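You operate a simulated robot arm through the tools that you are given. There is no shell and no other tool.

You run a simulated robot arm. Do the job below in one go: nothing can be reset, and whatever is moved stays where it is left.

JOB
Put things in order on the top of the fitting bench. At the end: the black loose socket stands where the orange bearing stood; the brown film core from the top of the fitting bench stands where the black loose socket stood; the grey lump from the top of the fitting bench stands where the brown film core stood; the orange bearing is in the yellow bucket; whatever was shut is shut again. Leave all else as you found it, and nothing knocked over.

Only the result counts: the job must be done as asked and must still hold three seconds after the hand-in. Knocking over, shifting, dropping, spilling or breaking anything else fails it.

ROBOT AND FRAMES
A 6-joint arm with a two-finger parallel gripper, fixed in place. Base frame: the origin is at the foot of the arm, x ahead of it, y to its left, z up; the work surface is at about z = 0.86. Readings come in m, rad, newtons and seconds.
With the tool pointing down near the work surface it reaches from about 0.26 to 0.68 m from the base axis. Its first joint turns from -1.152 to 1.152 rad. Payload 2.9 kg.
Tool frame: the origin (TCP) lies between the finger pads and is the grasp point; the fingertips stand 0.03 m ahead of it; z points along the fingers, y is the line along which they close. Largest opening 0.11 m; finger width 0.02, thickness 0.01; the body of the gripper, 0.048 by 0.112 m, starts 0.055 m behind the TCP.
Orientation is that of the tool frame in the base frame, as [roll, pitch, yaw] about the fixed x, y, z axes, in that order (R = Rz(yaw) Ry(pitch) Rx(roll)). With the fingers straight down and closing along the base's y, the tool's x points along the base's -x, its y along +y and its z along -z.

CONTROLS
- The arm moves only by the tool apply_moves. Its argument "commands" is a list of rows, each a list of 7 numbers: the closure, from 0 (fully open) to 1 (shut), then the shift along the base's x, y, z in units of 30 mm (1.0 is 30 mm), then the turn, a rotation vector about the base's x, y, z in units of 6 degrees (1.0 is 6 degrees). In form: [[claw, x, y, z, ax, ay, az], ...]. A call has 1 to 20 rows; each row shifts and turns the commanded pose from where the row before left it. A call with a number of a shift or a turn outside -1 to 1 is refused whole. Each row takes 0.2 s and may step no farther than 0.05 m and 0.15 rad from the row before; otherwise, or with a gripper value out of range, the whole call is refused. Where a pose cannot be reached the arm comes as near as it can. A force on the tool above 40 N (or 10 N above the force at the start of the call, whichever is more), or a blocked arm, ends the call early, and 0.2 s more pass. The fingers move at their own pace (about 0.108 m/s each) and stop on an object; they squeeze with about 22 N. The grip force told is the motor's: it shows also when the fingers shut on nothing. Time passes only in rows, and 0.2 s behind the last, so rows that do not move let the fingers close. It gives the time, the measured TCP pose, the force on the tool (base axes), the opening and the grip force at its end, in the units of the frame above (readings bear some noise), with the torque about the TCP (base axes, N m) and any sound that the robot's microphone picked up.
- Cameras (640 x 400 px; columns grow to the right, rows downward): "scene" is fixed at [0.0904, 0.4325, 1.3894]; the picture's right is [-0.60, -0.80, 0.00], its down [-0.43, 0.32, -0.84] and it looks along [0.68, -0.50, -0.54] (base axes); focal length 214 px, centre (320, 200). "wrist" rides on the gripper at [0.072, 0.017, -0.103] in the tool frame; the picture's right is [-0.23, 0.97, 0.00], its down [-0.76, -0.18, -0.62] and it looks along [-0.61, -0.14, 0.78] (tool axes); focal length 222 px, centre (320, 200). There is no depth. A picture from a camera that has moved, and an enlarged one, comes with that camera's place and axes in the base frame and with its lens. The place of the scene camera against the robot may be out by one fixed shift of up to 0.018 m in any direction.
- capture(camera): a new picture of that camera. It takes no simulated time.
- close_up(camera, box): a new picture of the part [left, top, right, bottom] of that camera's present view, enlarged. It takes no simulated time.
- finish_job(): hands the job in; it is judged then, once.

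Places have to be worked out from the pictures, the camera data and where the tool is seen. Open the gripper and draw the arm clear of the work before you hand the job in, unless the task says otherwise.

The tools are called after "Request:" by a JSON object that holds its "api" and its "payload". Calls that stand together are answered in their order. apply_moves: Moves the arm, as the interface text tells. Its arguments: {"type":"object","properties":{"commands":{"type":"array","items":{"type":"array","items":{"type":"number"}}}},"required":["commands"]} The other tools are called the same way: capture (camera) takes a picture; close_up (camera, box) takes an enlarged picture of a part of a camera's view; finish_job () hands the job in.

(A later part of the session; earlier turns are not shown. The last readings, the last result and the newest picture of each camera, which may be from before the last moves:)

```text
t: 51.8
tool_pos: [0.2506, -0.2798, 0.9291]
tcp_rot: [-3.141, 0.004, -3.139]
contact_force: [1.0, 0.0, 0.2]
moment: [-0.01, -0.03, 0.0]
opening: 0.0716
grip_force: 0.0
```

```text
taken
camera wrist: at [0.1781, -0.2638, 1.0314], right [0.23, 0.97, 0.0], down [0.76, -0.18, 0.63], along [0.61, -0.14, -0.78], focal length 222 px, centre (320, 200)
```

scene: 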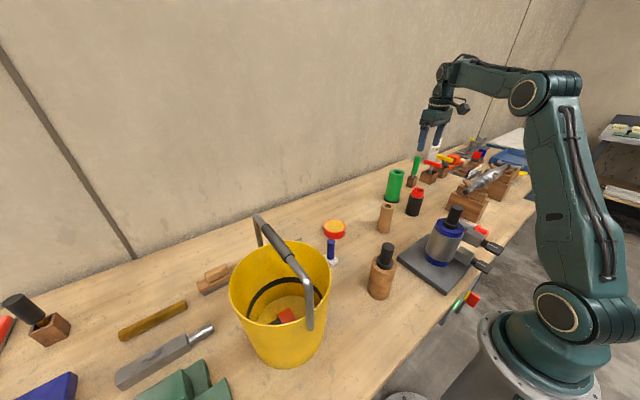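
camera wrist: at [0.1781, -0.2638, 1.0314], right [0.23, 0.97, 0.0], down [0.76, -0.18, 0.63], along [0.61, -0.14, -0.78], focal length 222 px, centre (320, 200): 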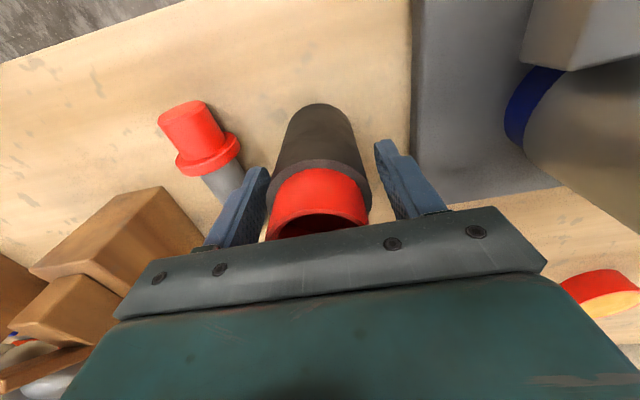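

Released and free-standing. Rising straight up.

Request:
{"api": "apply_moves", "payload": {"commands": [[0.35, 0, 0, 0.4, 0, 0, 0], [0.35, 0, 0, 0.7, 0, 0, 0], [0.35, 0, 0, 0.8, 0, 0, 0], [0.35, 0, 0, 0.9, 0, 0, 0], [0.35, 0, 0, 0.9, 0, 0, 0], [0.35, 0, 0, 0.9, 0, 0, 0], [0.35, 0, 0, 0.9, 0, 0, 0], [0.35, 0, 0, 0.9, 0, 0, 0], [0.35, 0, 0, 0, 0, 0, 0]]}}

Request:
{"api": "capture", "payload": {"camera": "wrist"}}

Request:
{"api": "close_up", "payload": {"camera": "wrist", "box": [270, 40, 370, 130]}}

Request:
{"api": "capture", "payload": {"camera": "scene"}}

```text
t: 53.8
tool_pos: [0.2516, -0.2779, 1.1193]
tcp_rot: [-3.139, 0.003, -3.14]
contact_force: [0.0, 1.0, -0.3]
moment: [-0.02, 0.01, 0.01]
opening: 0.0714
grip_force: 0.1
```

```text
taken
camera wrist: at [0.1785, -0.2621, 1.2225], right [0.23, 0.97, 0.0], down [0.76, -0.18, 0.63], along [0.61, -0.14, -0.78], focal length 222 px, centre (320, 200)
```

wrist: 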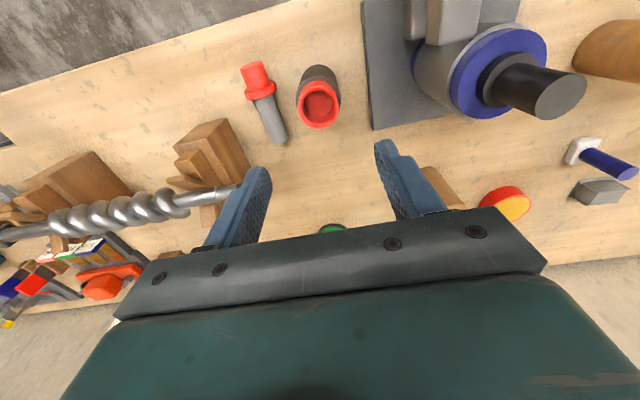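

```text
4.44 times, centred on (320, 85) of wrist
camera zoom: at [0.1785, -0.2621, 1.2225], right [0.23, 0.97, 0.0], down [0.76, -0.18, 0.63], along [0.61, -0.14, -0.78], focal length 987 px, centre (320, 711)
```

zoom: 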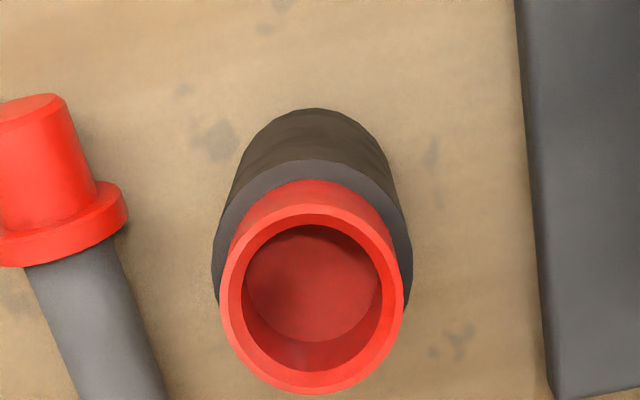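

```text
taken
```

scene: 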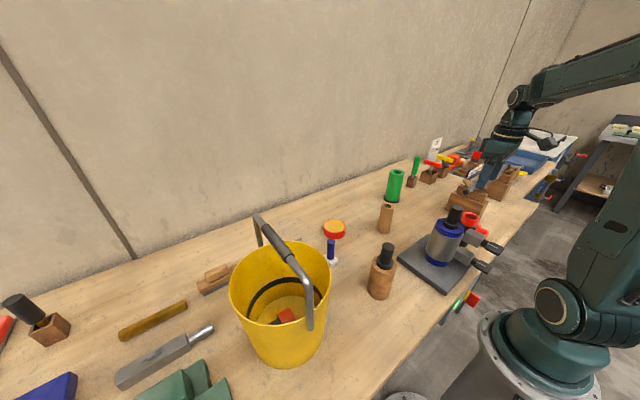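

The socket stands upright at the bearing's old place, with neighbours undisturbed. Now on to the film core at about (0.455, -0.118): moving above it to measure.

Request:
{"api": "apply_moves", "payload": {"commands": [[0.2, 0.6, 0.1, 0.5, 0, 0, 0], [0.2, 0.8, 0.5, 0.4, 0, 0, 0], [0.2, 0.9, 0.7, 0.2, 0, 0, 0], [0.2, 0.9, 0.8, 0, 0, 0, 0], [0.2, 0.9, 0.8, 0, 0, 0, 0], [0.2, 0.9, 0.8, 0, 0, 0, 0], [0.2, 0.9, 0.8, 0, 0, 0, 0], [0.2, 0.9, 0.8, 0, 0, 0, 0], [0, 0, 0, 0, 0, 0, 0]]}}

Request:
{"api": "capture", "payload": {"camera": "wrist"}}

Request:
{"api": "close_up", "payload": {"camera": "wrist", "box": [270, 30, 370, 130]}}

```text
t: 55.8
tool_pos: [0.4576, -0.1206, 1.1543]
tcp_rot: [-3.139, 0.004, -3.141]
contact_force: [0.6, 0.3, 0.1]
moment: [0.01, 0.04, 0.04]
opening: 0.1102
grip_force: 0.1
```

```text
taken
camera wrist: at [0.3844, -0.1045, 1.2566], right [0.23, 0.97, 0.0], down [0.76, -0.18, 0.63], along [0.61, -0.14, -0.78], focal length 222 px, centre (320, 200)
```

wrist: 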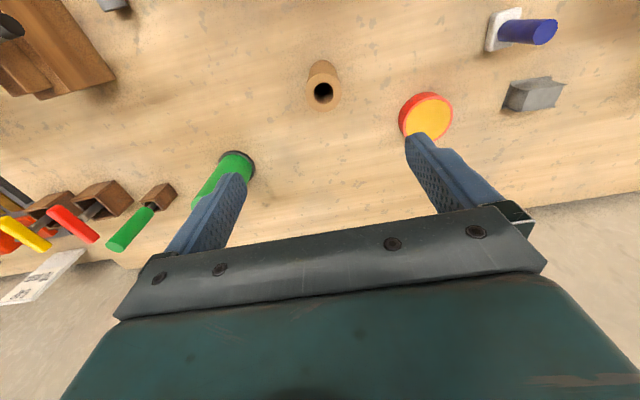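

```text
4.00 times, centred on (320, 80) of wrist
camera zoom: at [0.3844, -0.1045, 1.2566], right [0.23, 0.97, 0.0], down [0.76, -0.18, 0.63], along [0.61, -0.14, -0.78], focal length 888 px, centre (320, 680)
```

zoom: 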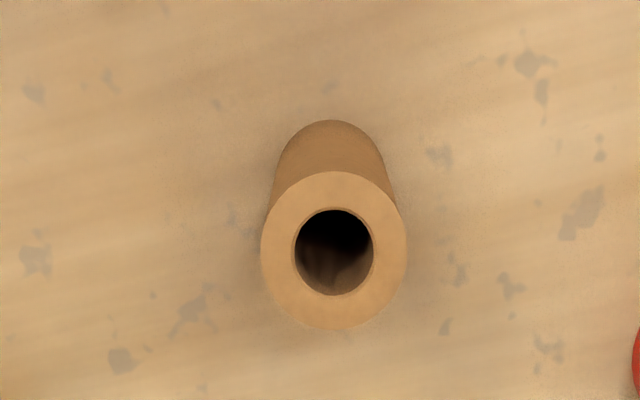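

The film core: Ø≈43 mm, top z≈0.977, axis ≈ (0.4475, -0.1155). Centring and descending to z≈1.04 for a second measurement.

Request:
{"api": "apply_moves", "payload": {"commands": [[0.2, -0.16, 0.09, -0.7, 0, 0.033, 0], [0.2, -0.16, 0.09, -0.8, 0, 0, 0], [0.2, 0, 0, -0.8, 0, 0, 0], [0.2, 0, 0, -0.8, 0, 0, 0], [0.2, 0, 0, -0.7, 0, 0, 0], [0.2, 0, 0, 0, 0, 0, 0]]}}

Request:
{"api": "capture", "payload": {"camera": "wrist"}}

Request:
{"api": "close_up", "payload": {"camera": "wrist", "box": [240, 60, 400, 200]}}

```text
t: 57.2
tool_pos: [0.447, -0.1145, 1.0392]
tcp_rot: [-3.137, 0.001, -3.139]
contact_force: [-0.3, -0.4, -0.5]
moment: [0.0, -0.02, 0.0]
opening: 0.0879
grip_force: 0.0
```

```text
taken
camera wrist: at [0.3742, -0.099, 1.1429], right [0.23, 0.97, 0.0], down [0.76, -0.18, 0.62], along [0.61, -0.14, -0.78], focal length 222 px, centre (320, 200)
```

wrist: 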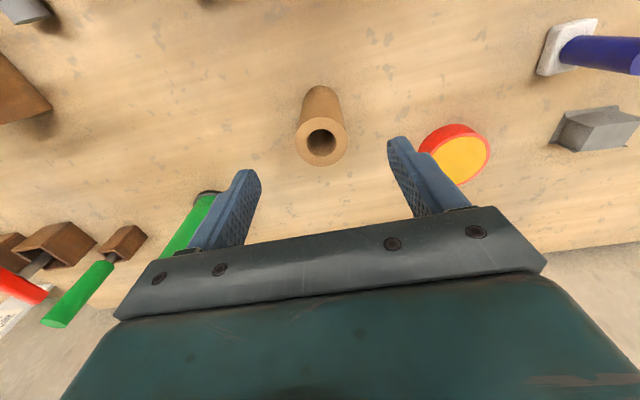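

```text
2.86 times, centred on (320, 130) of wrist
camera zoom: at [0.3742, -0.099, 1.1429], right [0.23, 0.97, 0.0], down [0.76, -0.18, 0.62], along [0.61, -0.14, -0.78], focal length 635 px, centre (320, 400)
```

zoom: 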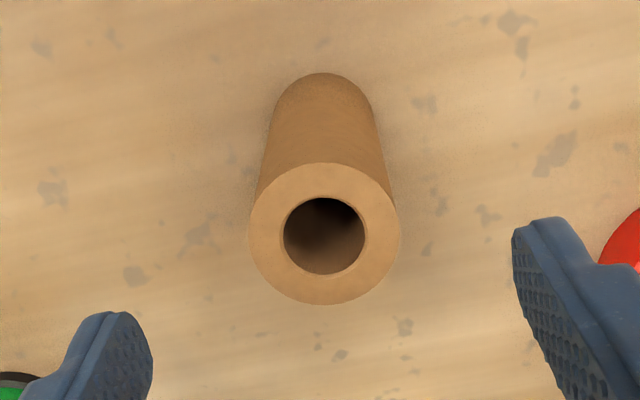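

Well centred (F axis ≈ (0.447, -0.1147)). Descending to z≈0.937 so the gripper body stays above its top, then checking force.

Request:
{"api": "apply_moves", "payload": {"commands": [[0.2, 0, 0.03, -0.8, 0, 0, 0], [0.2, 0, 0, -0.8, 0, 0, 0], [0.2, 0, 0, -0.8, 0, 0, 0], [0.2, 0, 0, -0.7, 0, 0, 0], [0.2, 0, 0, -0.3, 0, 0, 0], [0.2, 0, 0, 0, 0, 0, 0]]}}

Request:
{"api": "capture", "payload": {"camera": "wrist"}}

```text
t: 58.6
tool_pos: [0.4434, -0.1149, 0.9375]
tcp_rot: [-3.14, -0.001, -3.141]
contact_force: [0.7, -0.8, -0.4]
moment: [0.0, -0.03, 0.0]
opening: 0.0878
grip_force: 0.1
```

```text
taken
camera wrist: at [0.3724, -0.0992, 1.0408], right [0.23, 0.97, 0.0], down [0.76, -0.18, 0.62], along [0.61, -0.14, -0.78], focal length 222 px, centre (320, 200)
```

wrist: 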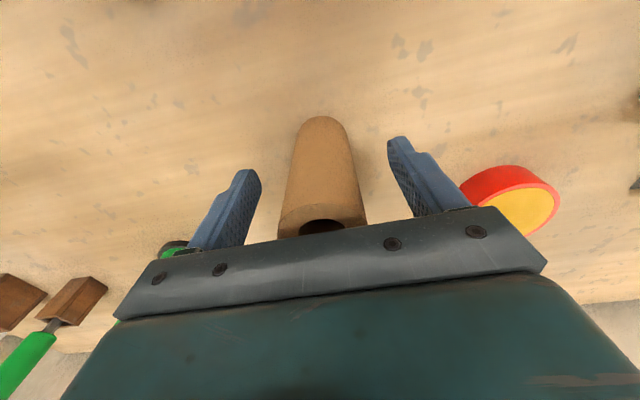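

No contact force; film core centred. Closing.

Request:
{"api": "apply_moves", "payload": {"commands": [[1, 0, 0, 0, 0, 0, 0], [1, 0, 0, 0, 0, 0, 0], [1, 0, 0, 0, 0, 0, 0]]}}

Request:
{"api": "apply_moves", "payload": {"commands": [[1, 0, 0, 0.3, 0, 0, 0], [1, 0, 0, 0.5, 0, 0, 0], [1, 0, 0, 0.7, 0, 0, 0], [1, 0, 0, 0.8, 0, 0, 0], [1, 0, 0, 0.8, 0, 0, 0], [1, 0, 0, 0, 0, 0, 0]]}}

Request:
{"api": "capture", "payload": {"camera": "wrist"}}

Request:
{"api": "close_up", "payload": {"camera": "scene", "box": [320, 120, 470, 260]}}

```text
t: 59.4
tool_pos: [0.4435, -0.1152, 0.9373]
tcp_rot: [-3.141, 0.001, -3.141]
contact_force: [-0.3, 0.6, 0.9]
moment: [0.01, 0.02, -0.04]
opening: 0.0417
grip_force: 22.2
```

```text
t: 60.8
tool_pos: [0.4429, -0.1149, 1.0293]
tcp_rot: [-3.141, 0.001, -3.139]
contact_force: [0.0, -0.5, -0.3]
moment: [0.0, -0.02, -0.02]
opening: 0.0419
grip_force: 22.0
```

```text
taken
camera wrist: at [0.3724, -0.0989, 1.1326], right [0.23, 0.97, 0.0], down [0.76, -0.18, 0.62], along [0.61, -0.14, -0.78], focal length 222 px, centre (320, 200)
```

wrist: 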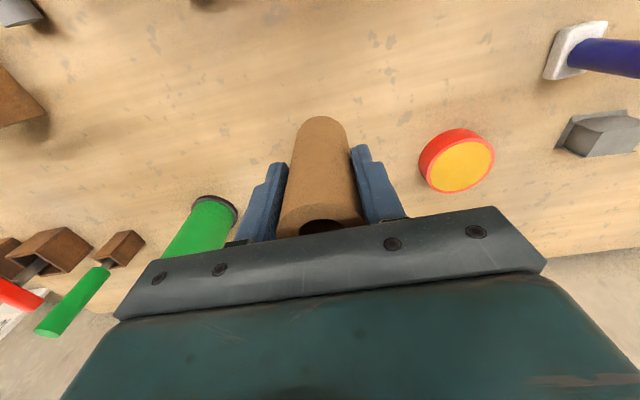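

```text
2.86 times, centred on (395, 190) of scene
camera zoom: at [0.0904, 0.4325, 1.3894], right [-0.6, -0.8, 0.0], down [-0.43, 0.32, -0.84], along [0.68, -0.5, -0.54], focal length 613 px, centre (106, 229)
```

zoom: 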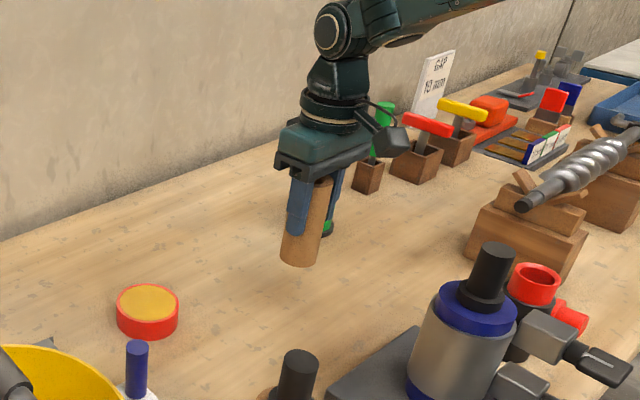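

The film core is up (light, 42 mm wide). Carrying it to the socket's old spot (0.451, -0.3005).

Request:
{"api": "apply_moves", "payload": {"commands": [[1, 0, 0, 0.8, 0, 0, 0], [1, 0, -0.2, 0.8, 0, 0, 0], [1, 0.03, -0.8, 0.4, 0, 0, 0], [1, 0.03, -0.9, 0, 0, 0, 0], [1, 0.04, -0.9, 0, 0, 0, 0], [1, 0.04, -0.9, 0, 0, 0, 0], [1, 0.04, -0.9, 0, 0, 0, 0], [1, 0.03, -0.9, 0, 0, 0, 0], [1, 0.03, -0.7, 0, 0, 0, 0], [1, 0, 0, 0, 0, 0, 0]]}}

Request:
{"api": "capture", "payload": {"camera": "wrist"}}

```text
t: 63.0
tool_pos: [0.4511, -0.3014, 1.0913]
tcp_rot: [-3.14, 0.0, -3.139]
contact_force: [-0.6, 0.7, -0.7]
moment: [-0.02, -0.04, -0.03]
opening: 0.0421
grip_force: 21.4
```

```text
taken
camera wrist: at [0.3795, -0.2863, 1.1946], right [0.23, 0.97, 0.0], down [0.76, -0.18, 0.62], along [0.61, -0.14, -0.78], focal length 222 px, centre (320, 200)
```

wrist: 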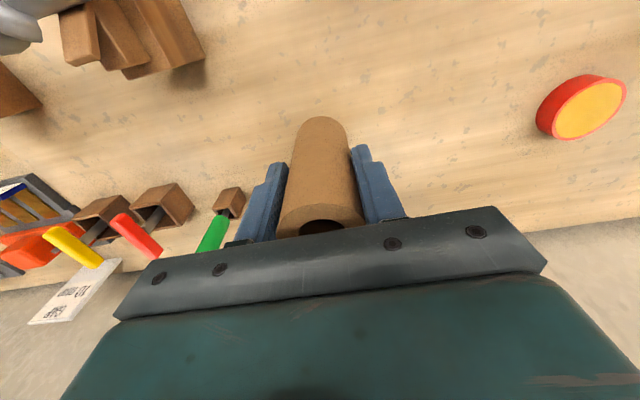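

On target. Descending toward the bench.

Request:
{"api": "apply_moves", "payload": {"commands": [[1, -0.02, 0.03, -0.8, 0, 0, 0], [1, 0, 0, -0.9, 0, 0, 0], [1, 0, 0, -0.9, 0, 0, 0], [1, 0, 0, -0.9, 0, 0, 0], [1, 0, 0, -0.7, 0, 0, 0], [1, 0, 0, -0.5, 0, 0, 0], [1, 0, 0, -0.25, 0, 0, 0], [1, 0, 0, 0, 0, 0, 0]]}}

Request:
{"api": "capture", "payload": {"camera": "wrist"}}

Request:
{"api": "close_up", "payload": {"camera": "scene", "box": [360, 120, 500, 240]}}

```text
t: 64.8
tool_pos: [0.452, -0.298, 0.9425]
tcp_rot: [-3.139, 0.001, -3.139]
contact_force: [1.0, 0.0, 0.0]
moment: [-0.02, -0.03, 0.0]
opening: 0.0421
grip_force: 22.2
```

```text
taken
camera wrist: at [0.3792, -0.2833, 1.0443], right [0.23, 0.97, 0.0], down [0.76, -0.18, 0.62], along [0.61, -0.14, -0.78], focal length 222 px, centre (320, 200)
```

wrist: 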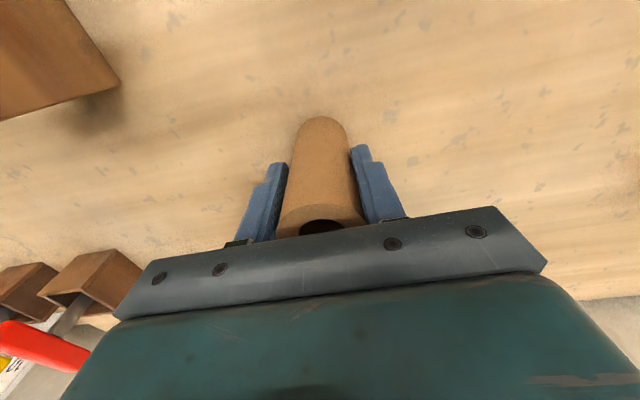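

```text
3.33 times, centred on (430, 180) of scene
camera zoom: at [0.0904, 0.4325, 1.3894], right [-0.6, -0.8, 0.0], down [-0.43, 0.32, -0.84], along [0.68, -0.5, -0.54], focal length 715 px, centre (-47, 267)
```

zoom: 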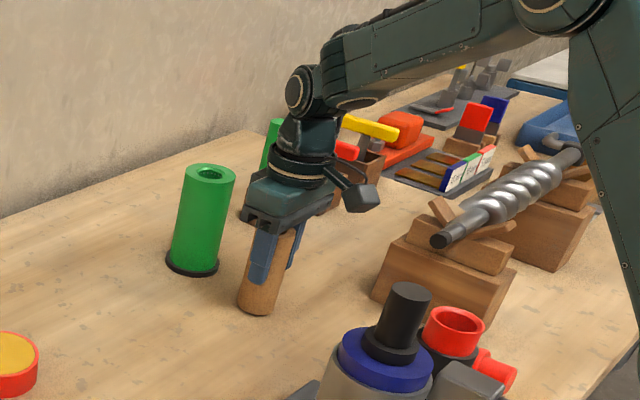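

About 4-5 mm to go. Stepping down until contact is felt.

Request:
{"api": "apply_moves", "payload": {"commands": [[1, 0, -0.03, -0.06, 0, 0, 0], [1, 0, 0, -0.05, 0, 0, 0], [1, 0, 0, 0, 0, 0, 0]]}}

Request:
{"api": "apply_moves", "payload": {"commands": [[1, 0, 0, -0.04, 0, 0, 0], [1, 0, 0, 0, 0, 0, 0]]}}

```text
t: 65.6
tool_pos: [0.4524, -0.3013, 0.9388]
tcp_rot: [-3.14, -0.001, -3.14]
contact_force: [0.2, -0.2, -0.9]
moment: [-0.02, 0.02, -0.01]
opening: 0.0418
grip_force: 22.4
```

```text
t: 66.2
tool_pos: [0.4517, -0.301, 0.9377]
tcp_rot: [-3.14, -0.001, -3.141]
contact_force: [-0.2, 0.0, 2.8]
moment: [0.03, 0.04, -0.04]
opening: 0.0421
grip_force: 22.3
```

Touching the bench (+2.8 N). Releasing and rising straight up.

Request:
{"api": "apply_moves", "payload": {"commands": [[0.4, 0, 0, 0, 0, 0, 0], [0.4, 0, 0, 0, 0, 0, 0], [0.4, 0, 0, 0, 0, 0, 0]]}}

Request:
{"api": "apply_moves", "payload": {"commands": [[0.4, 0, 0, 0.4, 0, 0, 0], [0.4, 0, 0, 0.7, 0, 0, 0], [0.4, 0, 0, 0.8, 0, 0, 0], [0.4, 0, 0, 0.9, 0, 0, 0], [0.4, 0, 0, 0.9, 0, 0, 0], [0.4, 0, 0, 0.9, 0, 0, 0], [0.4, 0, 0, 0.9, 0, 0, 0], [0.4, 0, 0, 0.9, 0, 0, 0], [0.4, 0, 0, 0, 0, 0, 0]]}}

Request:
{"api": "capture", "payload": {"camera": "wrist"}}

Request:
{"api": "close_up", "payload": {"camera": "wrist", "box": [270, 30, 370, 130]}}

Request:
{"api": "capture", "payload": {"camera": "scene"}}

```text
t: 67.0
tool_pos: [0.4509, -0.3005, 0.9366]
tcp_rot: [-3.141, 0.0, -3.139]
contact_force: [0.6, 0.4, 0.0]
moment: [0.01, 0.01, 0.03]
opening: 0.0659
grip_force: 0.1
```

```text
t: 69.0
tool_pos: [0.4506, -0.3008, 1.1278]
tcp_rot: [-3.139, -0.001, -3.14]
contact_force: [0.8, 0.1, 0.9]
moment: [-0.01, 0.0, 0.01]
opening: 0.0661
grip_force: 0.1
```

```text
taken
camera wrist: at [0.3791, -0.2843, 1.2318], right [0.23, 0.97, 0.0], down [0.76, -0.18, 0.62], along [0.61, -0.14, -0.78], focal length 222 px, centre (320, 200)
```

wrist: 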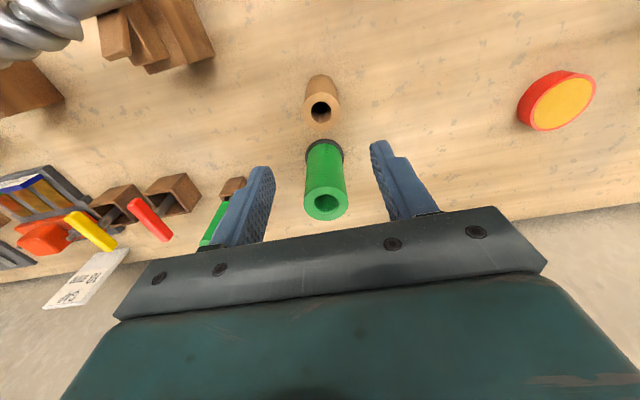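

```text
4.00 times, centred on (320, 80) of wrist
camera zoom: at [0.3791, -0.2843, 1.2318], right [0.23, 0.97, 0.0], down [0.76, -0.18, 0.62], along [0.61, -0.14, -0.78], focal length 888 px, centre (320, 680)
```

zoom: 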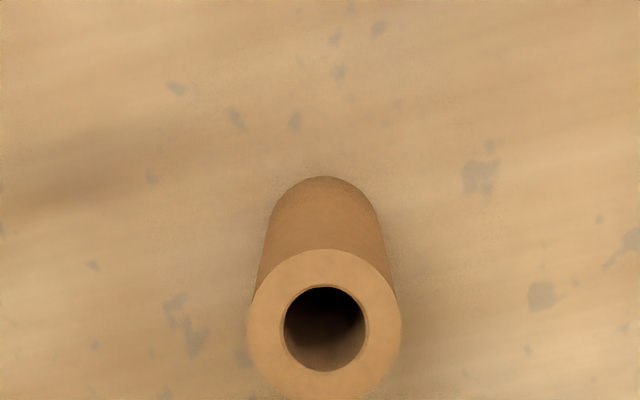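

```text
taken
```

scene: 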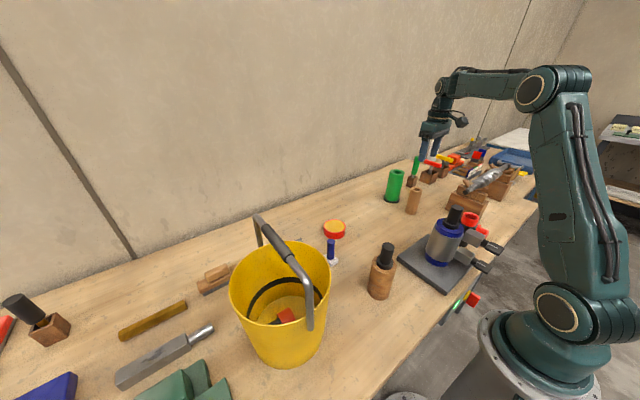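

The film core stands where the socket stood (within ~3 mm). Next is the grey lump near (0.548, 0.207): I'll travel there at moderate height, staying within reach.

Request:
{"api": "apply_moves", "payload": {"commands": [[0.2, 0, 0.6, 0, 0, 0, 0], [0.2, 0.03, 0.9, 0, 0, 0, 0], [0.2, 0.03, 0.9, 0, 0, 0, 0], [0.2, 0.03, 0.9, 0, 0, 0, 0], [0.2, 0.03, 0.9, 0, 0, 0, 0], [0.2, 0.03, 0.9, 0, 0, 0, 0], [0.2, 0.03, 0.9, 0, 0, 0, 0], [0.2, 0.03, 0.9, 0, 0, 0, 0], [0.2, 0.03, 0.9, 0, 0, 0, 0], [0.2, 0.03, 0.9, 0, 0, 0, 0], [0.2, 0.03, 0.9, 0, 0, 0, 0], [0.2, 0.03, 0.9, 0, 0, 0, 0], [0.2, 0.03, 0.9, 0, 0, 0, 0], [0.2, 0.03, 0.9, 0, 0, 0, 0], [0.2, 0.03, 0.9, 0, 0, 0, 0], [0.2, 0.03, 0.9, 0, 0, 0, 0], [0.2, 0.03, 0.9, 0, 0, 0, 0], [0.2, 0.03, 0.9, 0, 0, 0, 0], [0.2, 0.03, 0.8, 0, 0, 0, 0], [0.2, 0, 0, 0, 0, 0, 0]]}}

Request:
{"api": "capture", "payload": {"camera": "wrist"}}

Request:
{"api": "close_up", "payload": {"camera": "wrist", "box": [250, 70, 410, 180]}}

```text
t: 73.2
tool_pos: [0.4673, 0.1991, 1.1283]
tcp_rot: [-3.139, 0.0, 3.142]
contact_force: [-1.0, -0.1, -1.4]
moment: [-0.01, -0.01, -0.03]
opening: 0.0881
grip_force: 0.1
```

```text
taken
camera wrist: at [0.3953, 0.215, 1.2316], right [0.23, 0.97, 0.0], down [0.76, -0.18, 0.62], along [0.61, -0.14, -0.78], focal length 222 px, centre (320, 200)
```

wrist: 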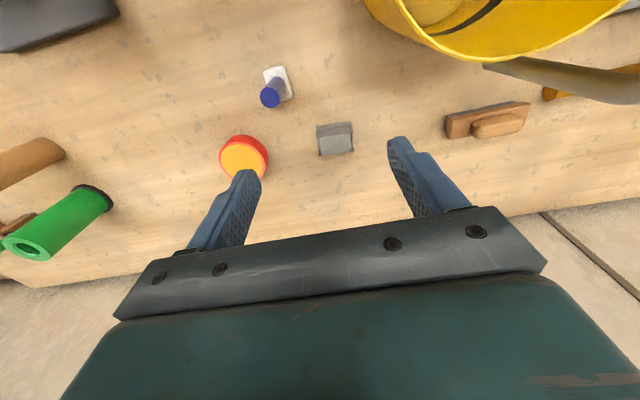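

```text
3.64 times, centred on (330, 125) of wrist
camera zoom: at [0.3953, 0.215, 1.2316], right [0.23, 0.97, 0.0], down [0.76, -0.18, 0.62], along [0.61, -0.14, -0.78], focal length 808 px, centre (284, 473)
```

zoom: 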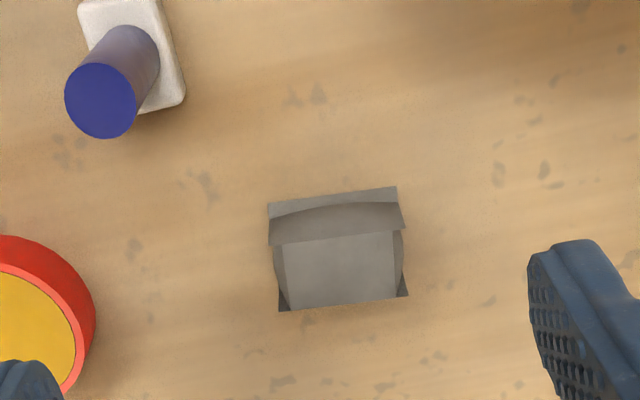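

The lump has an odd shape; I need a closer look before grasping. Moving forward and lower.

Request:
{"api": "apply_moves", "payload": {"commands": [[0.2, 0.3, 0, -0.6, 0, 0, 0], [0.2, 0.3, 0, -0.6, 0, 0, 0], [0.2, 0.3, 0, -0.6, 0, 0, 0], [0.2, 0.3, 0.07, -0.6, 0, 0, 0], [0.2, 0.3, 0.07, -0.6, 0, 0, 0], [0.2, 0, 0, 0, 0, 0, 0]]}}

Request:
{"api": "capture", "payload": {"camera": "wrist"}}

Request:
{"api": "close_up", "payload": {"camera": "wrist", "box": [250, 70, 410, 190]}}

Request:
{"api": "close_up", "payload": {"camera": "scene", "box": [270, 210, 350, 270]}}

```text
t: 74.6
tool_pos: [0.5121, 0.2034, 1.0392]
tcp_rot: [-3.139, 0.0, -3.14]
contact_force: [0.0, 0.1, -0.1]
moment: [-0.02, 0.0, -0.02]
opening: 0.088
grip_force: 0.0
```

```text
taken
camera wrist: at [0.4407, 0.219, 1.142], right [0.23, 0.97, 0.0], down [0.76, -0.18, 0.62], along [0.61, -0.14, -0.78], focal length 222 px, centre (320, 200)
```

wrist: 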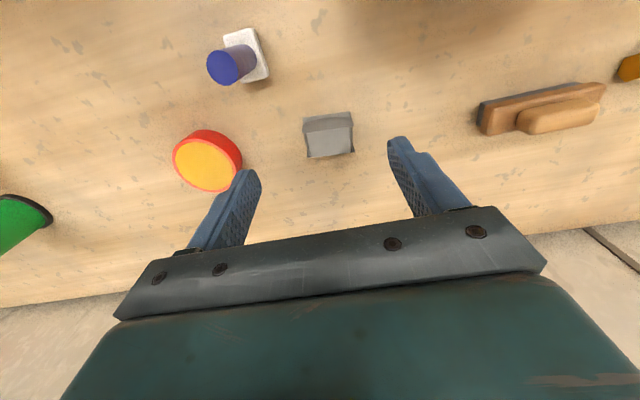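

```text
3.33 times, centred on (330, 130) of wrist
camera zoom: at [0.4407, 0.219, 1.142], right [0.23, 0.97, 0.0], down [0.76, -0.18, 0.62], along [0.61, -0.14, -0.78], focal length 740 px, centre (287, 433)
```

zoom: 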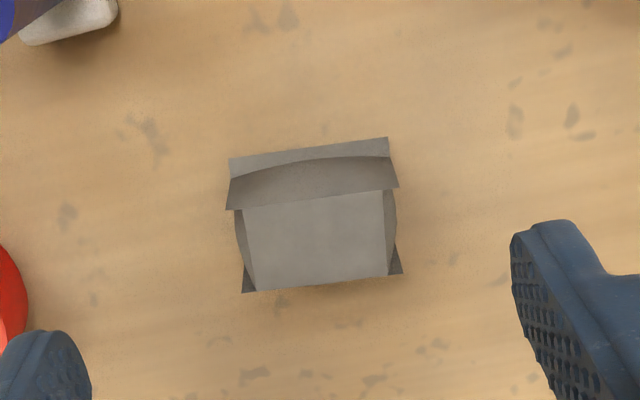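

```text
6.67 times, centred on (310, 240) of scene
camera zoom: at [0.0904, 0.4325, 1.3894], right [-0.6, -0.8, 0.0], down [-0.43, 0.32, -0.84], along [0.68, -0.5, -0.54], focal length 1430 px, centre (387, -67)
```

zoom: 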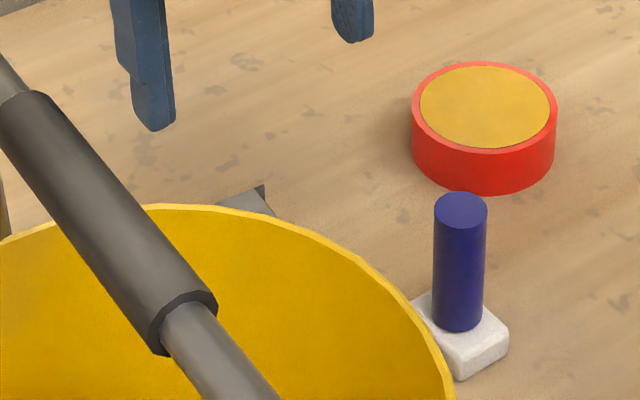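

The lump is a low block: about 60 mm (y) × 40 mm (x) × 30 mm tall (top z≈0.889), centred near (0.549, 0.2045), turned about 6°. I'll align the gripper with it (turn -5.8°) and come to z≈0.96 above it.

Request:
{"api": "apply_moves", "payload": {"commands": [[0.12, 0.4, 0.02, -0.6, 0, 0, -0.35], [0.12, 0.42, 0.02, -0.7, 0, 0, -0.35], [0.12, 0.4, 0.02, -0.7, 0, 0, -0.27], [0.12, 0, 0, -0.6, 0, 0, 0], [0.12, 0, 0, 0, 0, 0, 0]]}}

Request:
{"api": "capture", "payload": {"camera": "wrist"}}

Request:
{"api": "close_up", "payload": {"camera": "wrist", "box": [220, 70, 420, 210]}}

```text
t: 75.8
tool_pos: [0.5491, 0.2036, 0.961]
tcp_rot: [-3.14, 0.0, 3.04]
contact_force: [0.9, 0.4, -0.2]
moment: [0.0, 0.04, -0.01]
opening: 0.0965
grip_force: 0.1
```

```text
taken
camera wrist: at [0.4796, 0.2279, 1.0643], right [0.32, 0.95, 0.0], down [0.74, -0.25, 0.62], along [0.59, -0.2, -0.78], focal length 222 px, centre (320, 200)
```

wrist: 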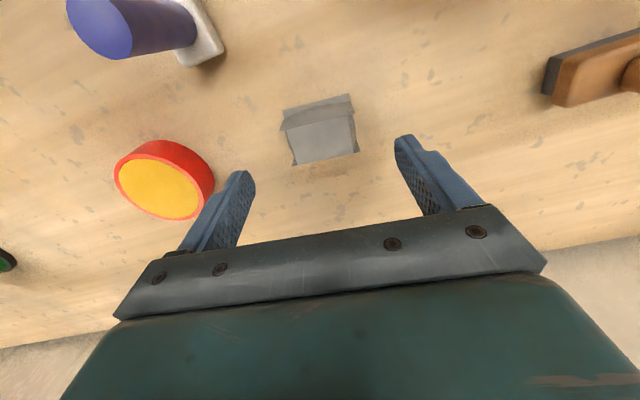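

```text
2.86 times, centred on (320, 140) of wrist
camera zoom: at [0.4796, 0.2279, 1.0643], right [0.32, 0.95, 0.0], down [0.74, -0.25, 0.62], along [0.59, -0.2, -0.78], focal length 635 px, centre (320, 371)
```

zoom: 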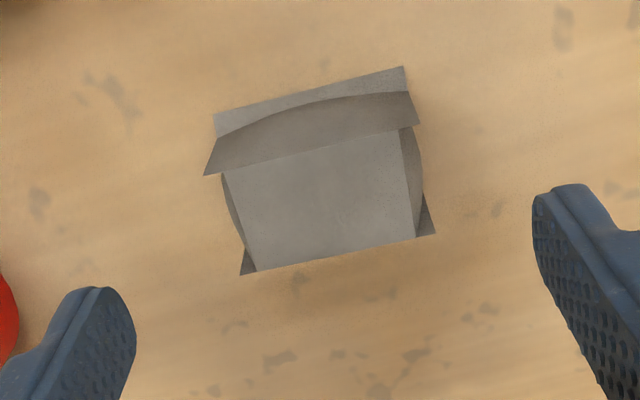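

The lump is aligned with the fingers and centred. Descending to z≈0.899 (tips ~9 mm above the bench).

Request:
{"api": "apply_moves", "payload": {"commands": [[0.12, 0, 0.02, -0.6, 0, 0, 0], [0.12, 0, 0, -0.6, 0, 0, 0], [0.12, 0, 0, -0.5, 0, 0, 0], [0.12, 0, 0, -0.35, 0, 0, 0], [0.12, 0, 0, 0, 0, 0, 0]]}}

Request:
{"api": "capture", "payload": {"camera": "wrist"}}

Request:
{"api": "close_up", "payload": {"camera": "wrist", "box": [220, 100, 420, 240]}}

```text
t: 77.0
tool_pos: [0.548, 0.2077, 0.8988]
tcp_rot: [-3.139, 0.0, 3.041]
contact_force: [0.7, 1.2, -0.4]
moment: [0.0, 0.01, -0.02]
opening: 0.097
grip_force: 0.0
```

```text
taken
camera wrist: at [0.4794, 0.2302, 1.0026], right [0.32, 0.95, 0.0], down [0.74, -0.25, 0.62], along [0.59, -0.2, -0.78], focal length 222 px, centre (320, 200)
```

wrist: 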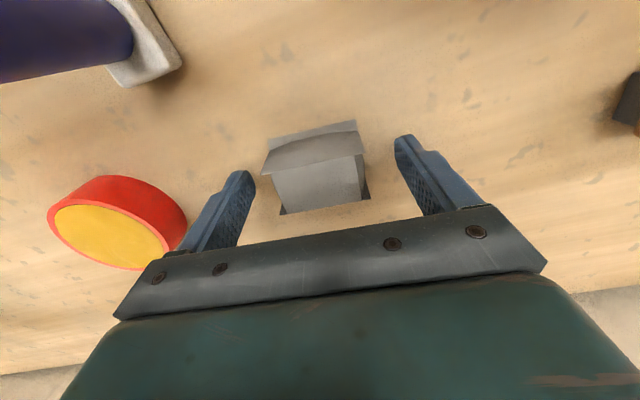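

```text
2.86 times, centred on (320, 170) of wrist
camera zoom: at [0.4794, 0.2302, 1.0026], right [0.32, 0.95, 0.0], down [0.74, -0.25, 0.62], along [0.59, -0.2, -0.78], focal length 635 px, centre (320, 286)
```

zoom: 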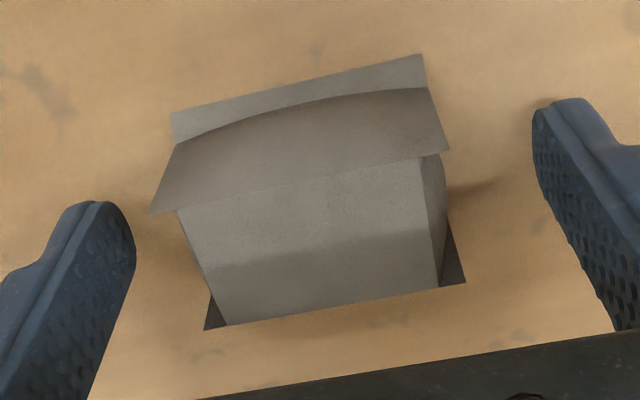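

The block sits squarely between the fingers. Closing.

Request:
{"api": "apply_moves", "payload": {"commands": [[1, 0, 0, 0, 0, 0, 0], [1, 0, 0, 0, 0, 0, 0], [1, 0, 0, 0, 0, 0, 0]]}}

Request:
{"api": "capture", "payload": {"camera": "wrist"}}

```text
t: 77.8
tool_pos: [0.5491, 0.2072, 0.8994]
tcp_rot: [-3.14, 0.001, 3.041]
contact_force: [0.9, -0.6, 0.1]
moment: [-0.02, -0.01, 0.03]
opening: 0.0596
grip_force: 22.3
```

```text
taken
camera wrist: at [0.4795, 0.2301, 1.0028], right [0.32, 0.95, 0.0], down [0.74, -0.25, 0.62], along [0.59, -0.2, -0.78], focal length 222 px, centre (320, 200)
```

wrist: 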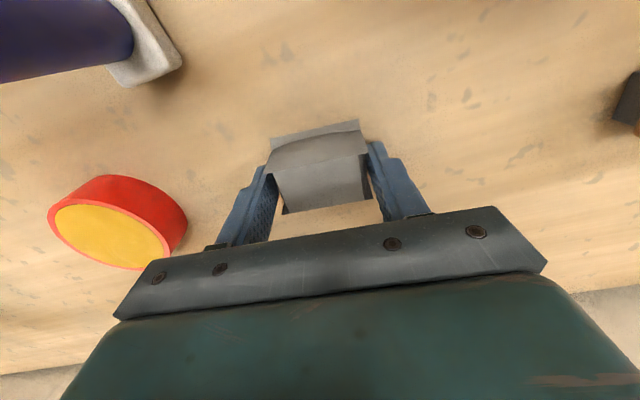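

Gripped at about 60 mm with 22 N. Lifting slowly and checking for slip.

Request:
{"api": "apply_moves", "payload": {"commands": [[1, 0, 0, 0.2, 0, 0, 0], [1, 0, 0, 0.3, 0, 0, 0], [1, 0, 0, 0.5, 0, 0, 0], [1, 0, 0, 0.5, 0, 0, 0], [1, 0, 0, 0, 0, 0, 0]]}}

Request:
{"api": "capture", "payload": {"camera": "wrist"}}

Request:
{"api": "close_up", "payload": {"camera": "scene", "box": [230, 130, 380, 280]}}

```text
t: 79.0
tool_pos: [0.5488, 0.2062, 0.9454]
tcp_rot: [-3.14, -0.001, 3.041]
contact_force: [0.0, 0.3, -1.3]
moment: [0.0, -0.01, 0.0]
opening: 0.0595
grip_force: 22.6
```

```text
taken
camera wrist: at [0.4786, 0.23, 1.0488], right [0.32, 0.95, 0.0], down [0.74, -0.25, 0.62], along [0.59, -0.2, -0.78], focal length 222 px, centre (320, 200)
```

wrist: 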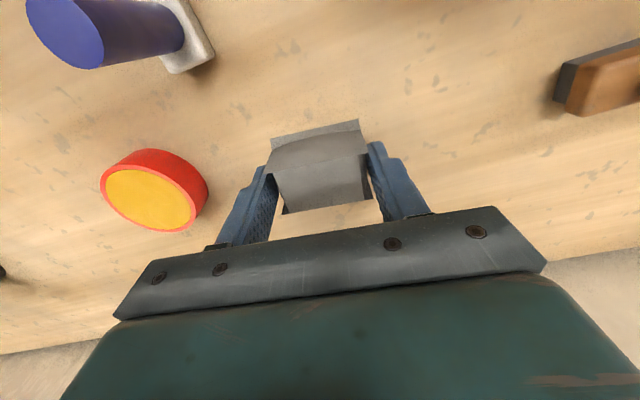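

```text
2.67 times, centred on (305, 205) of scene
camera zoom: at [0.0904, 0.4325, 1.3894], right [-0.6, -0.8, 0.0], down [-0.43, 0.32, -0.84], along [0.68, -0.5, -0.54], focal length 572 px, centre (360, 187)
```

zoom: 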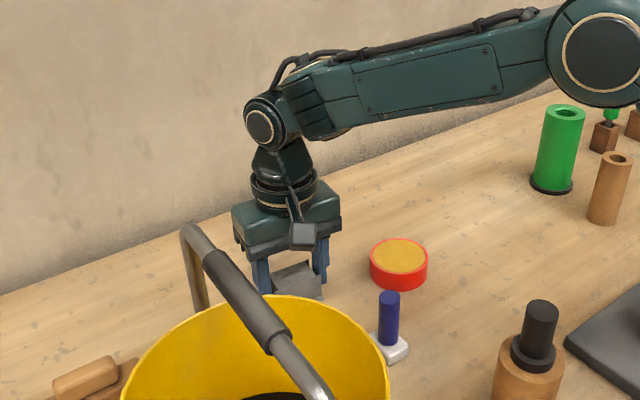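

The lump is held firmly (~0.13 kg). Carrying it up and over to the film core's old spot (0.446, -0.115).

Request:
{"api": "apply_moves", "payload": {"commands": [[1, -0.2, -0.2, 0.7, 0, 0, 0], [1, -0.4, -0.4, 0.7, 0, 0, 0], [1, -0.4, -0.4, 0.7, 0, 0, 0], [1, -0.5, -0.5, 0.7, 0, 0, 0], [1, -0.5, -0.5, 0.7, 0, 0, 0], [1, -0.13, -0.79, 0, 0, 0, 0], [1, -0.13, -0.79, 0, 0, 0, 0], [1, -0.13, -0.79, 0, 0, 0, 0], [1, -0.13, -0.79, 0, 0, 0, 0], [1, -0.13, -0.79, 0, 0, 0, 0], [1, -0.13, -0.79, 0, 0, 0, 0], [1, -0.13, -0.79, 0, 0, 0, 0], [1, -0.13, -0.79, 0, 0, 0, 0], [1, -0.13, -0.79, 0, 0, 0, 0], [1, -0.13, -0.79, 0, 0, 0, 0], [1, -0.13, -0.79, 0, 0, 0, 0], [1, 0, 0, 0, 0, 0, 0]]}}

Request:
{"api": "capture", "payload": {"camera": "wrist"}}

Request:
{"api": "capture", "payload": {"camera": "scene"}}

```text
t: 82.6
tool_pos: [0.4459, -0.1142, 1.0493]
tcp_rot: [-3.139, 0.0, 3.04]
contact_force: [0.2, -0.3, -1.1]
moment: [-0.01, 0.01, -0.04]
opening: 0.0596
grip_force: 21.7
```

```text
taken
camera wrist: at [0.3764, -0.0909, 1.1526], right [0.32, 0.95, 0.0], down [0.74, -0.25, 0.62], along [0.59, -0.2, -0.78], focal length 222 px, centre (320, 200)
```

wrist: 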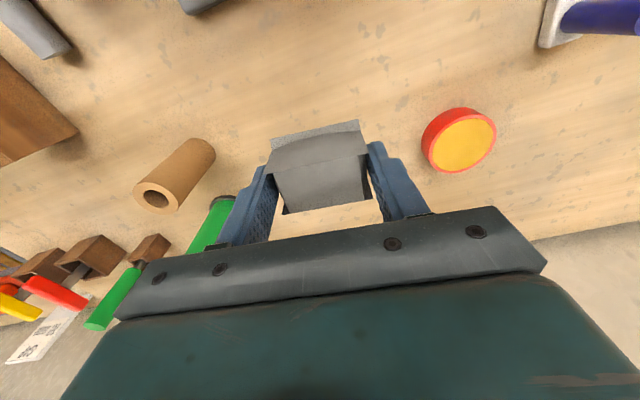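

```text
taken
```

scene: 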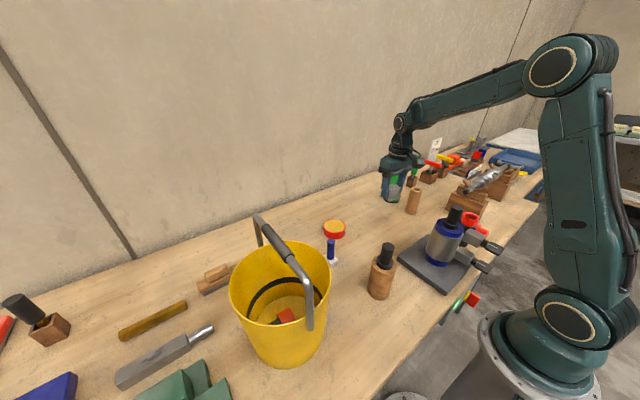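

Right over the target. Lowering to a few millimetres above the bench.

Request:
{"api": "apply_moves", "payload": {"commands": [[1, 0, -0.02, -0.8, 0, 0, 0], [1, 0, 0, -0.9, 0, 0, 0], [1, 0, 0, -0.9, 0, 0, 0], [1, 0, 0, -0.8, 0, 0, 0], [1, 0, 0, -0.7, 0, 0, 0], [1, 0, 0, -0.5, 0, 0, 0], [1, 0, 0, -0.2, 0, 0, 0], [1, 0, 0, 0, 0, 0, 0]]}}

Request:
{"api": "apply_moves", "payload": {"commands": [[1, 0, 0, -0.06, 0, 0, 0], [1, 0, 0, 0, 0, 0, 0]]}}

```text
t: 84.4
tool_pos: [0.4456, -0.1149, 0.9045]
tcp_rot: [-3.14, 0.001, 3.04]
contact_force: [-0.2, -0.4, -1.9]
moment: [-0.03, 0.01, 0.01]
opening: 0.0598
grip_force: 22.1
```

```text
t: 85.0
tool_pos: [0.4469, -0.1155, 0.9044]
tcp_rot: [-3.138, 0.0, 3.04]
contact_force: [0.3, -0.5, -0.9]
moment: [0.0, -0.03, -0.02]
opening: 0.0597
grip_force: 22.1
```

No contact yet. Continuing in small steps.

Request:
{"api": "apply_moves", "payload": {"commands": [[1, 0, 0, -0.05, 0, 0, 0], [1, 0, 0, 0, 0, 0, 0]]}}

Request:
{"api": "apply_moves", "payload": {"commands": [[1, 0, 0, -0.05, 0, 0, 0], [1, 0, 0, 0, 0, 0, 0]]}}

```text
t: 85.6
tool_pos: [0.4461, -0.1141, 0.902]
tcp_rot: [-3.139, 0.0, 3.04]
contact_force: [-0.7, 0.0, -0.3]
moment: [0.01, -0.01, 0.02]
opening: 0.0598
grip_force: 21.9
```

```text
t: 86.2
tool_pos: [0.4459, -0.1135, 0.8998]
tcp_rot: [-3.139, 0.0, 3.041]
contact_force: [0.4, 0.2, -1.3]
moment: [-0.02, 0.02, -0.03]
opening: 0.0597
grip_force: 21.6
```

Request:
{"api": "apply_moves", "payload": {"commands": [[1, 0, 0, -0.04, 0, 0, 0], [1, 0, 0, 0, 0, 0, 0]]}}

```text
t: 86.8
tool_pos: [0.4453, -0.1155, 0.9]
tcp_rot: [-3.14, 0.001, 3.042]
contact_force: [0.1, 0.0, -1.0]
moment: [-0.03, 0.04, 0.01]
opening: 0.0598
grip_force: 21.6
```

Still hanging (about -1 N). One more small step.

Request:
{"api": "apply_moves", "payload": {"commands": [[1, 0, 0, -0.04, 0, 0, 0], [1, 0, 0, 0, 0, 0, 0]]}}

```text
t: 87.4
tool_pos: [0.4453, -0.1151, 0.8988]
tcp_rot: [-3.14, 0.002, 3.042]
contact_force: [-3.3, 0.5, 8.5]
moment: [0.17, 0.18, 0.05]
opening: 0.0596
grip_force: 21.9
```

Contact felt (+8.5 N). Releasing with a modest opening and then lifting straight up.

Request:
{"api": "apply_moves", "payload": {"commands": [[0.25, 0, 0, 0, 0, 0, 0], [0.25, 0, 0, 0, 0, 0, 0], [0.25, 0, 0, 0, 0, 0, 0]]}}

Request:
{"api": "apply_moves", "payload": {"commands": [[0.25, 0, 0, 0.3, 0, 0, 0], [0.25, 0, 0, 0.6, 0, 0, 0], [0.25, 0, 0, 0.8, 0, 0, 0], [0.25, 0, 0, 0.9, 0, 0, 0], [0.25, 0, 0, 0.9, 0, 0, 0], [0.25, 0, 0, 0.9, 0, 0, 0], [0.25, 0, 0, 0.9, 0, 0, 0], [0.25, 0, 0, 0.9, 0, 0, 0], [0.25, 0, 0, 0.9, 0, 0, 0], [0.25, 0, 0, 0, 0, 0, 0]]}}

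Request:
{"api": "capture", "payload": {"camera": "wrist"}}

Request:
{"api": "capture", "payload": {"camera": "scene"}}

Request:
{"api": "close_up", "payload": {"camera": "wrist", "box": [250, 40, 390, 150]}}

```text
t: 88.2
tool_pos: [0.4461, -0.114, 0.8991]
tcp_rot: [-3.14, -0.001, 3.04]
contact_force: [0.0, -1.5, 0.1]
moment: [-0.01, 0.0, 0.0]
opening: 0.0824
grip_force: 0.0
```

```text
t: 90.4
tool_pos: [0.446, -0.1159, 1.113]
tcp_rot: [-3.139, 0.0, 3.041]
contact_force: [0.7, 0.4, 0.7]
moment: [-0.02, 0.0, -0.05]
opening: 0.0826
grip_force: 0.0
```

```text
taken
camera wrist: at [0.3767, -0.0918, 1.2159], right [0.32, 0.95, 0.0], down [0.74, -0.25, 0.62], along [0.59, -0.2, -0.78], focal length 222 px, centre (320, 200)
```

wrist: 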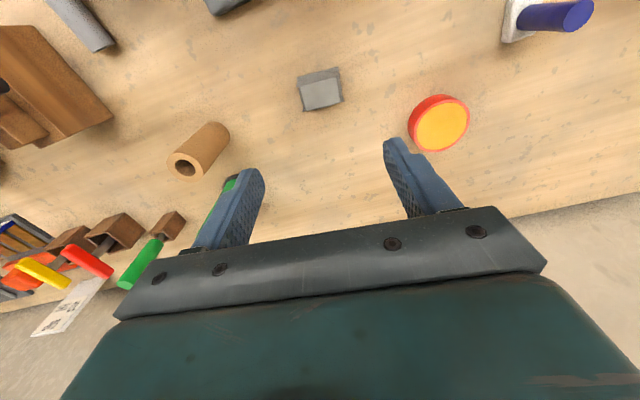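

```text
taken
```

scene: 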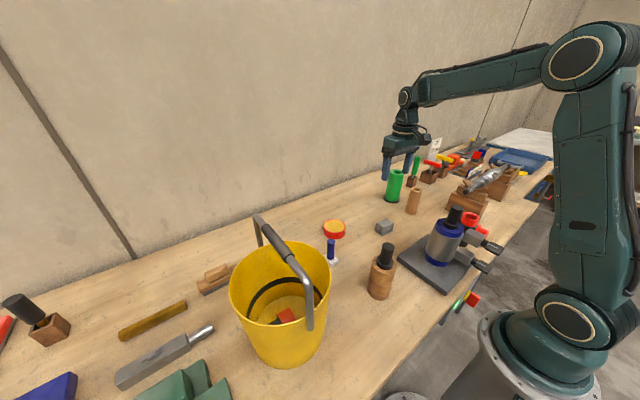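

```text
3.64 times, centred on (320, 95) of wrist
camera zoom: at [0.3767, -0.0918, 1.2159], right [0.32, 0.95, 0.0], down [0.74, -0.25, 0.62], along [0.59, -0.2, -0.78], focal length 808 px, centre (320, 582)
```

zoom: 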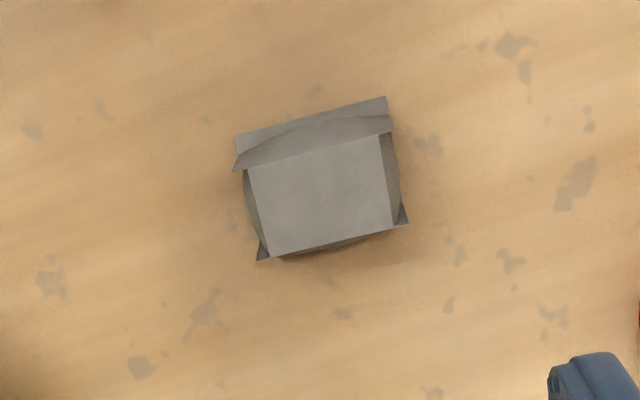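

All four moves are done. I'll inspect the final layout closely from the scene camera.

Request:
{"api": "close_up", "payload": {"camera": "scene", "box": [310, 150, 510, 310]}}

Request:
{"api": "close_up", "payload": {"camera": "scene", "box": [365, 205, 405, 240]}}

Request:
{"api": "close_up", "payload": {"camera": "scene", "box": [440, 195, 510, 260]}}

Request:
{"api": "close_up", "payload": {"camera": "scene", "box": [220, 205, 345, 375]}}

```text
2.50 times, centred on (410, 230) of scene
camera zoom: at [0.0904, 0.4325, 1.3894], right [-0.6, -0.8, 0.0], down [-0.43, 0.32, -0.84], along [0.68, -0.5, -0.54], focal length 536 px, centre (95, 125)
```

zoom: 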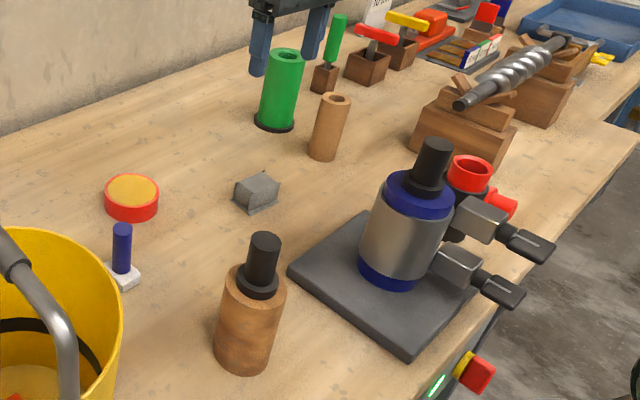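

```text
11.43 times, centred on (385, 222) of scene
camera zoom: at [0.0904, 0.4325, 1.3894], right [-0.6, -0.8, 0.0], down [-0.43, 0.32, -0.84], along [0.68, -0.5, -0.54], focal length 2451 px, centre (-423, -57)
```

zoom: 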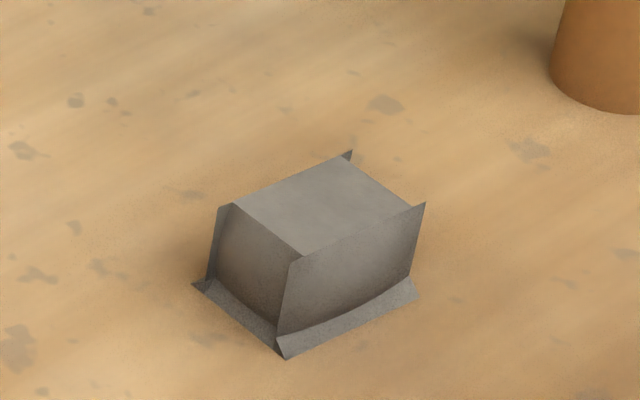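

```text
6.15 times, centred on (475, 228) of scene
camera zoom: at [0.0904, 0.4325, 1.3894], right [-0.6, -0.8, 0.0], down [-0.43, 0.32, -0.84], along [0.68, -0.5, -0.54], focal length 1320 px, centre (-634, 31)
```

zoom: 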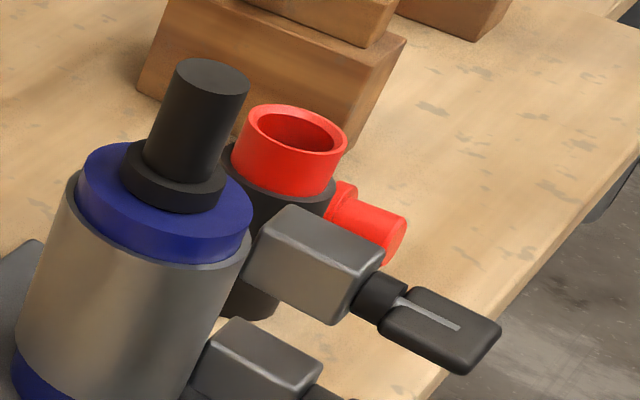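

```text
2.35 times, centred on (282, 290) of scene
camera zoom: at [0.0904, 0.4325, 1.3894], right [-0.6, -0.8, 0.0], down [-0.43, 0.32, -0.84], along [0.68, -0.5, -0.54], focal length 505 px, centre (408, -12)
```

zoom: 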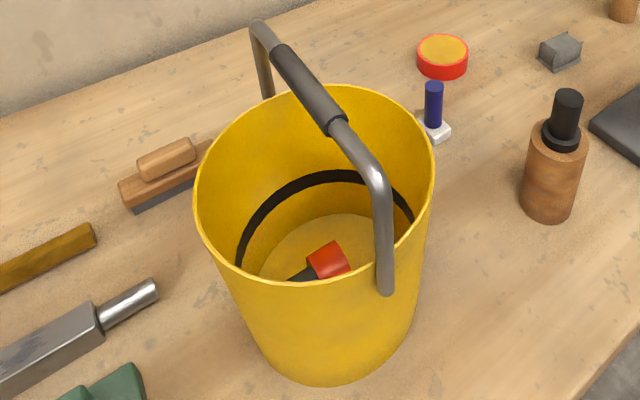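

I'll compare the bucket and neighbours against the initial views using the same crops as at the start.

Request:
{"api": "close_up", "payload": {"camera": "scene", "box": [190, 190, 400, 390]}}

Request:
{"api": "close_up", "payload": {"camera": "scene", "box": [400, 190, 520, 320]}}

```text
2.00 times, centred on (295, 290) of scene
camera zoom: at [0.0904, 0.4325, 1.3894], right [-0.6, -0.8, 0.0], down [-0.43, 0.32, -0.84], along [0.68, -0.5, -0.54], focal length 429 px, centre (370, 20)
```

zoom: 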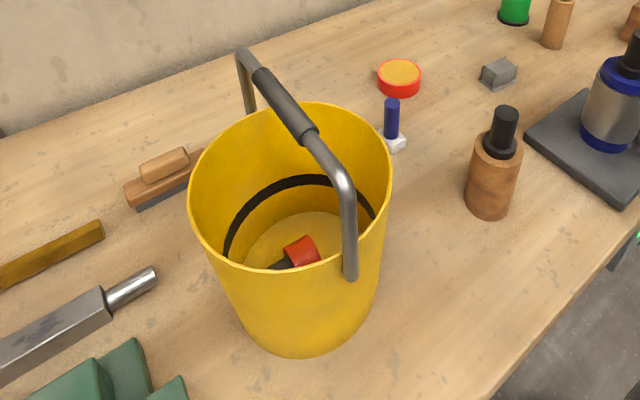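

```text
3.08 times, centred on (460, 255) of scene
camera zoom: at [0.0904, 0.4325, 1.3894], right [-0.6, -0.8, 0.0], down [-0.43, 0.32, -0.84], along [0.68, -0.5, -0.54], focal length 660 px, centre (-111, 31)
```

zoom: 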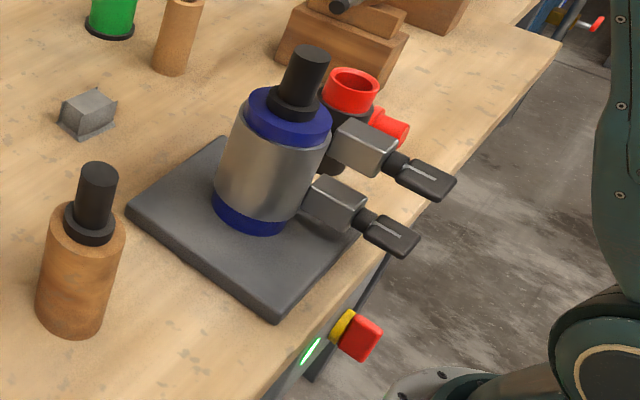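

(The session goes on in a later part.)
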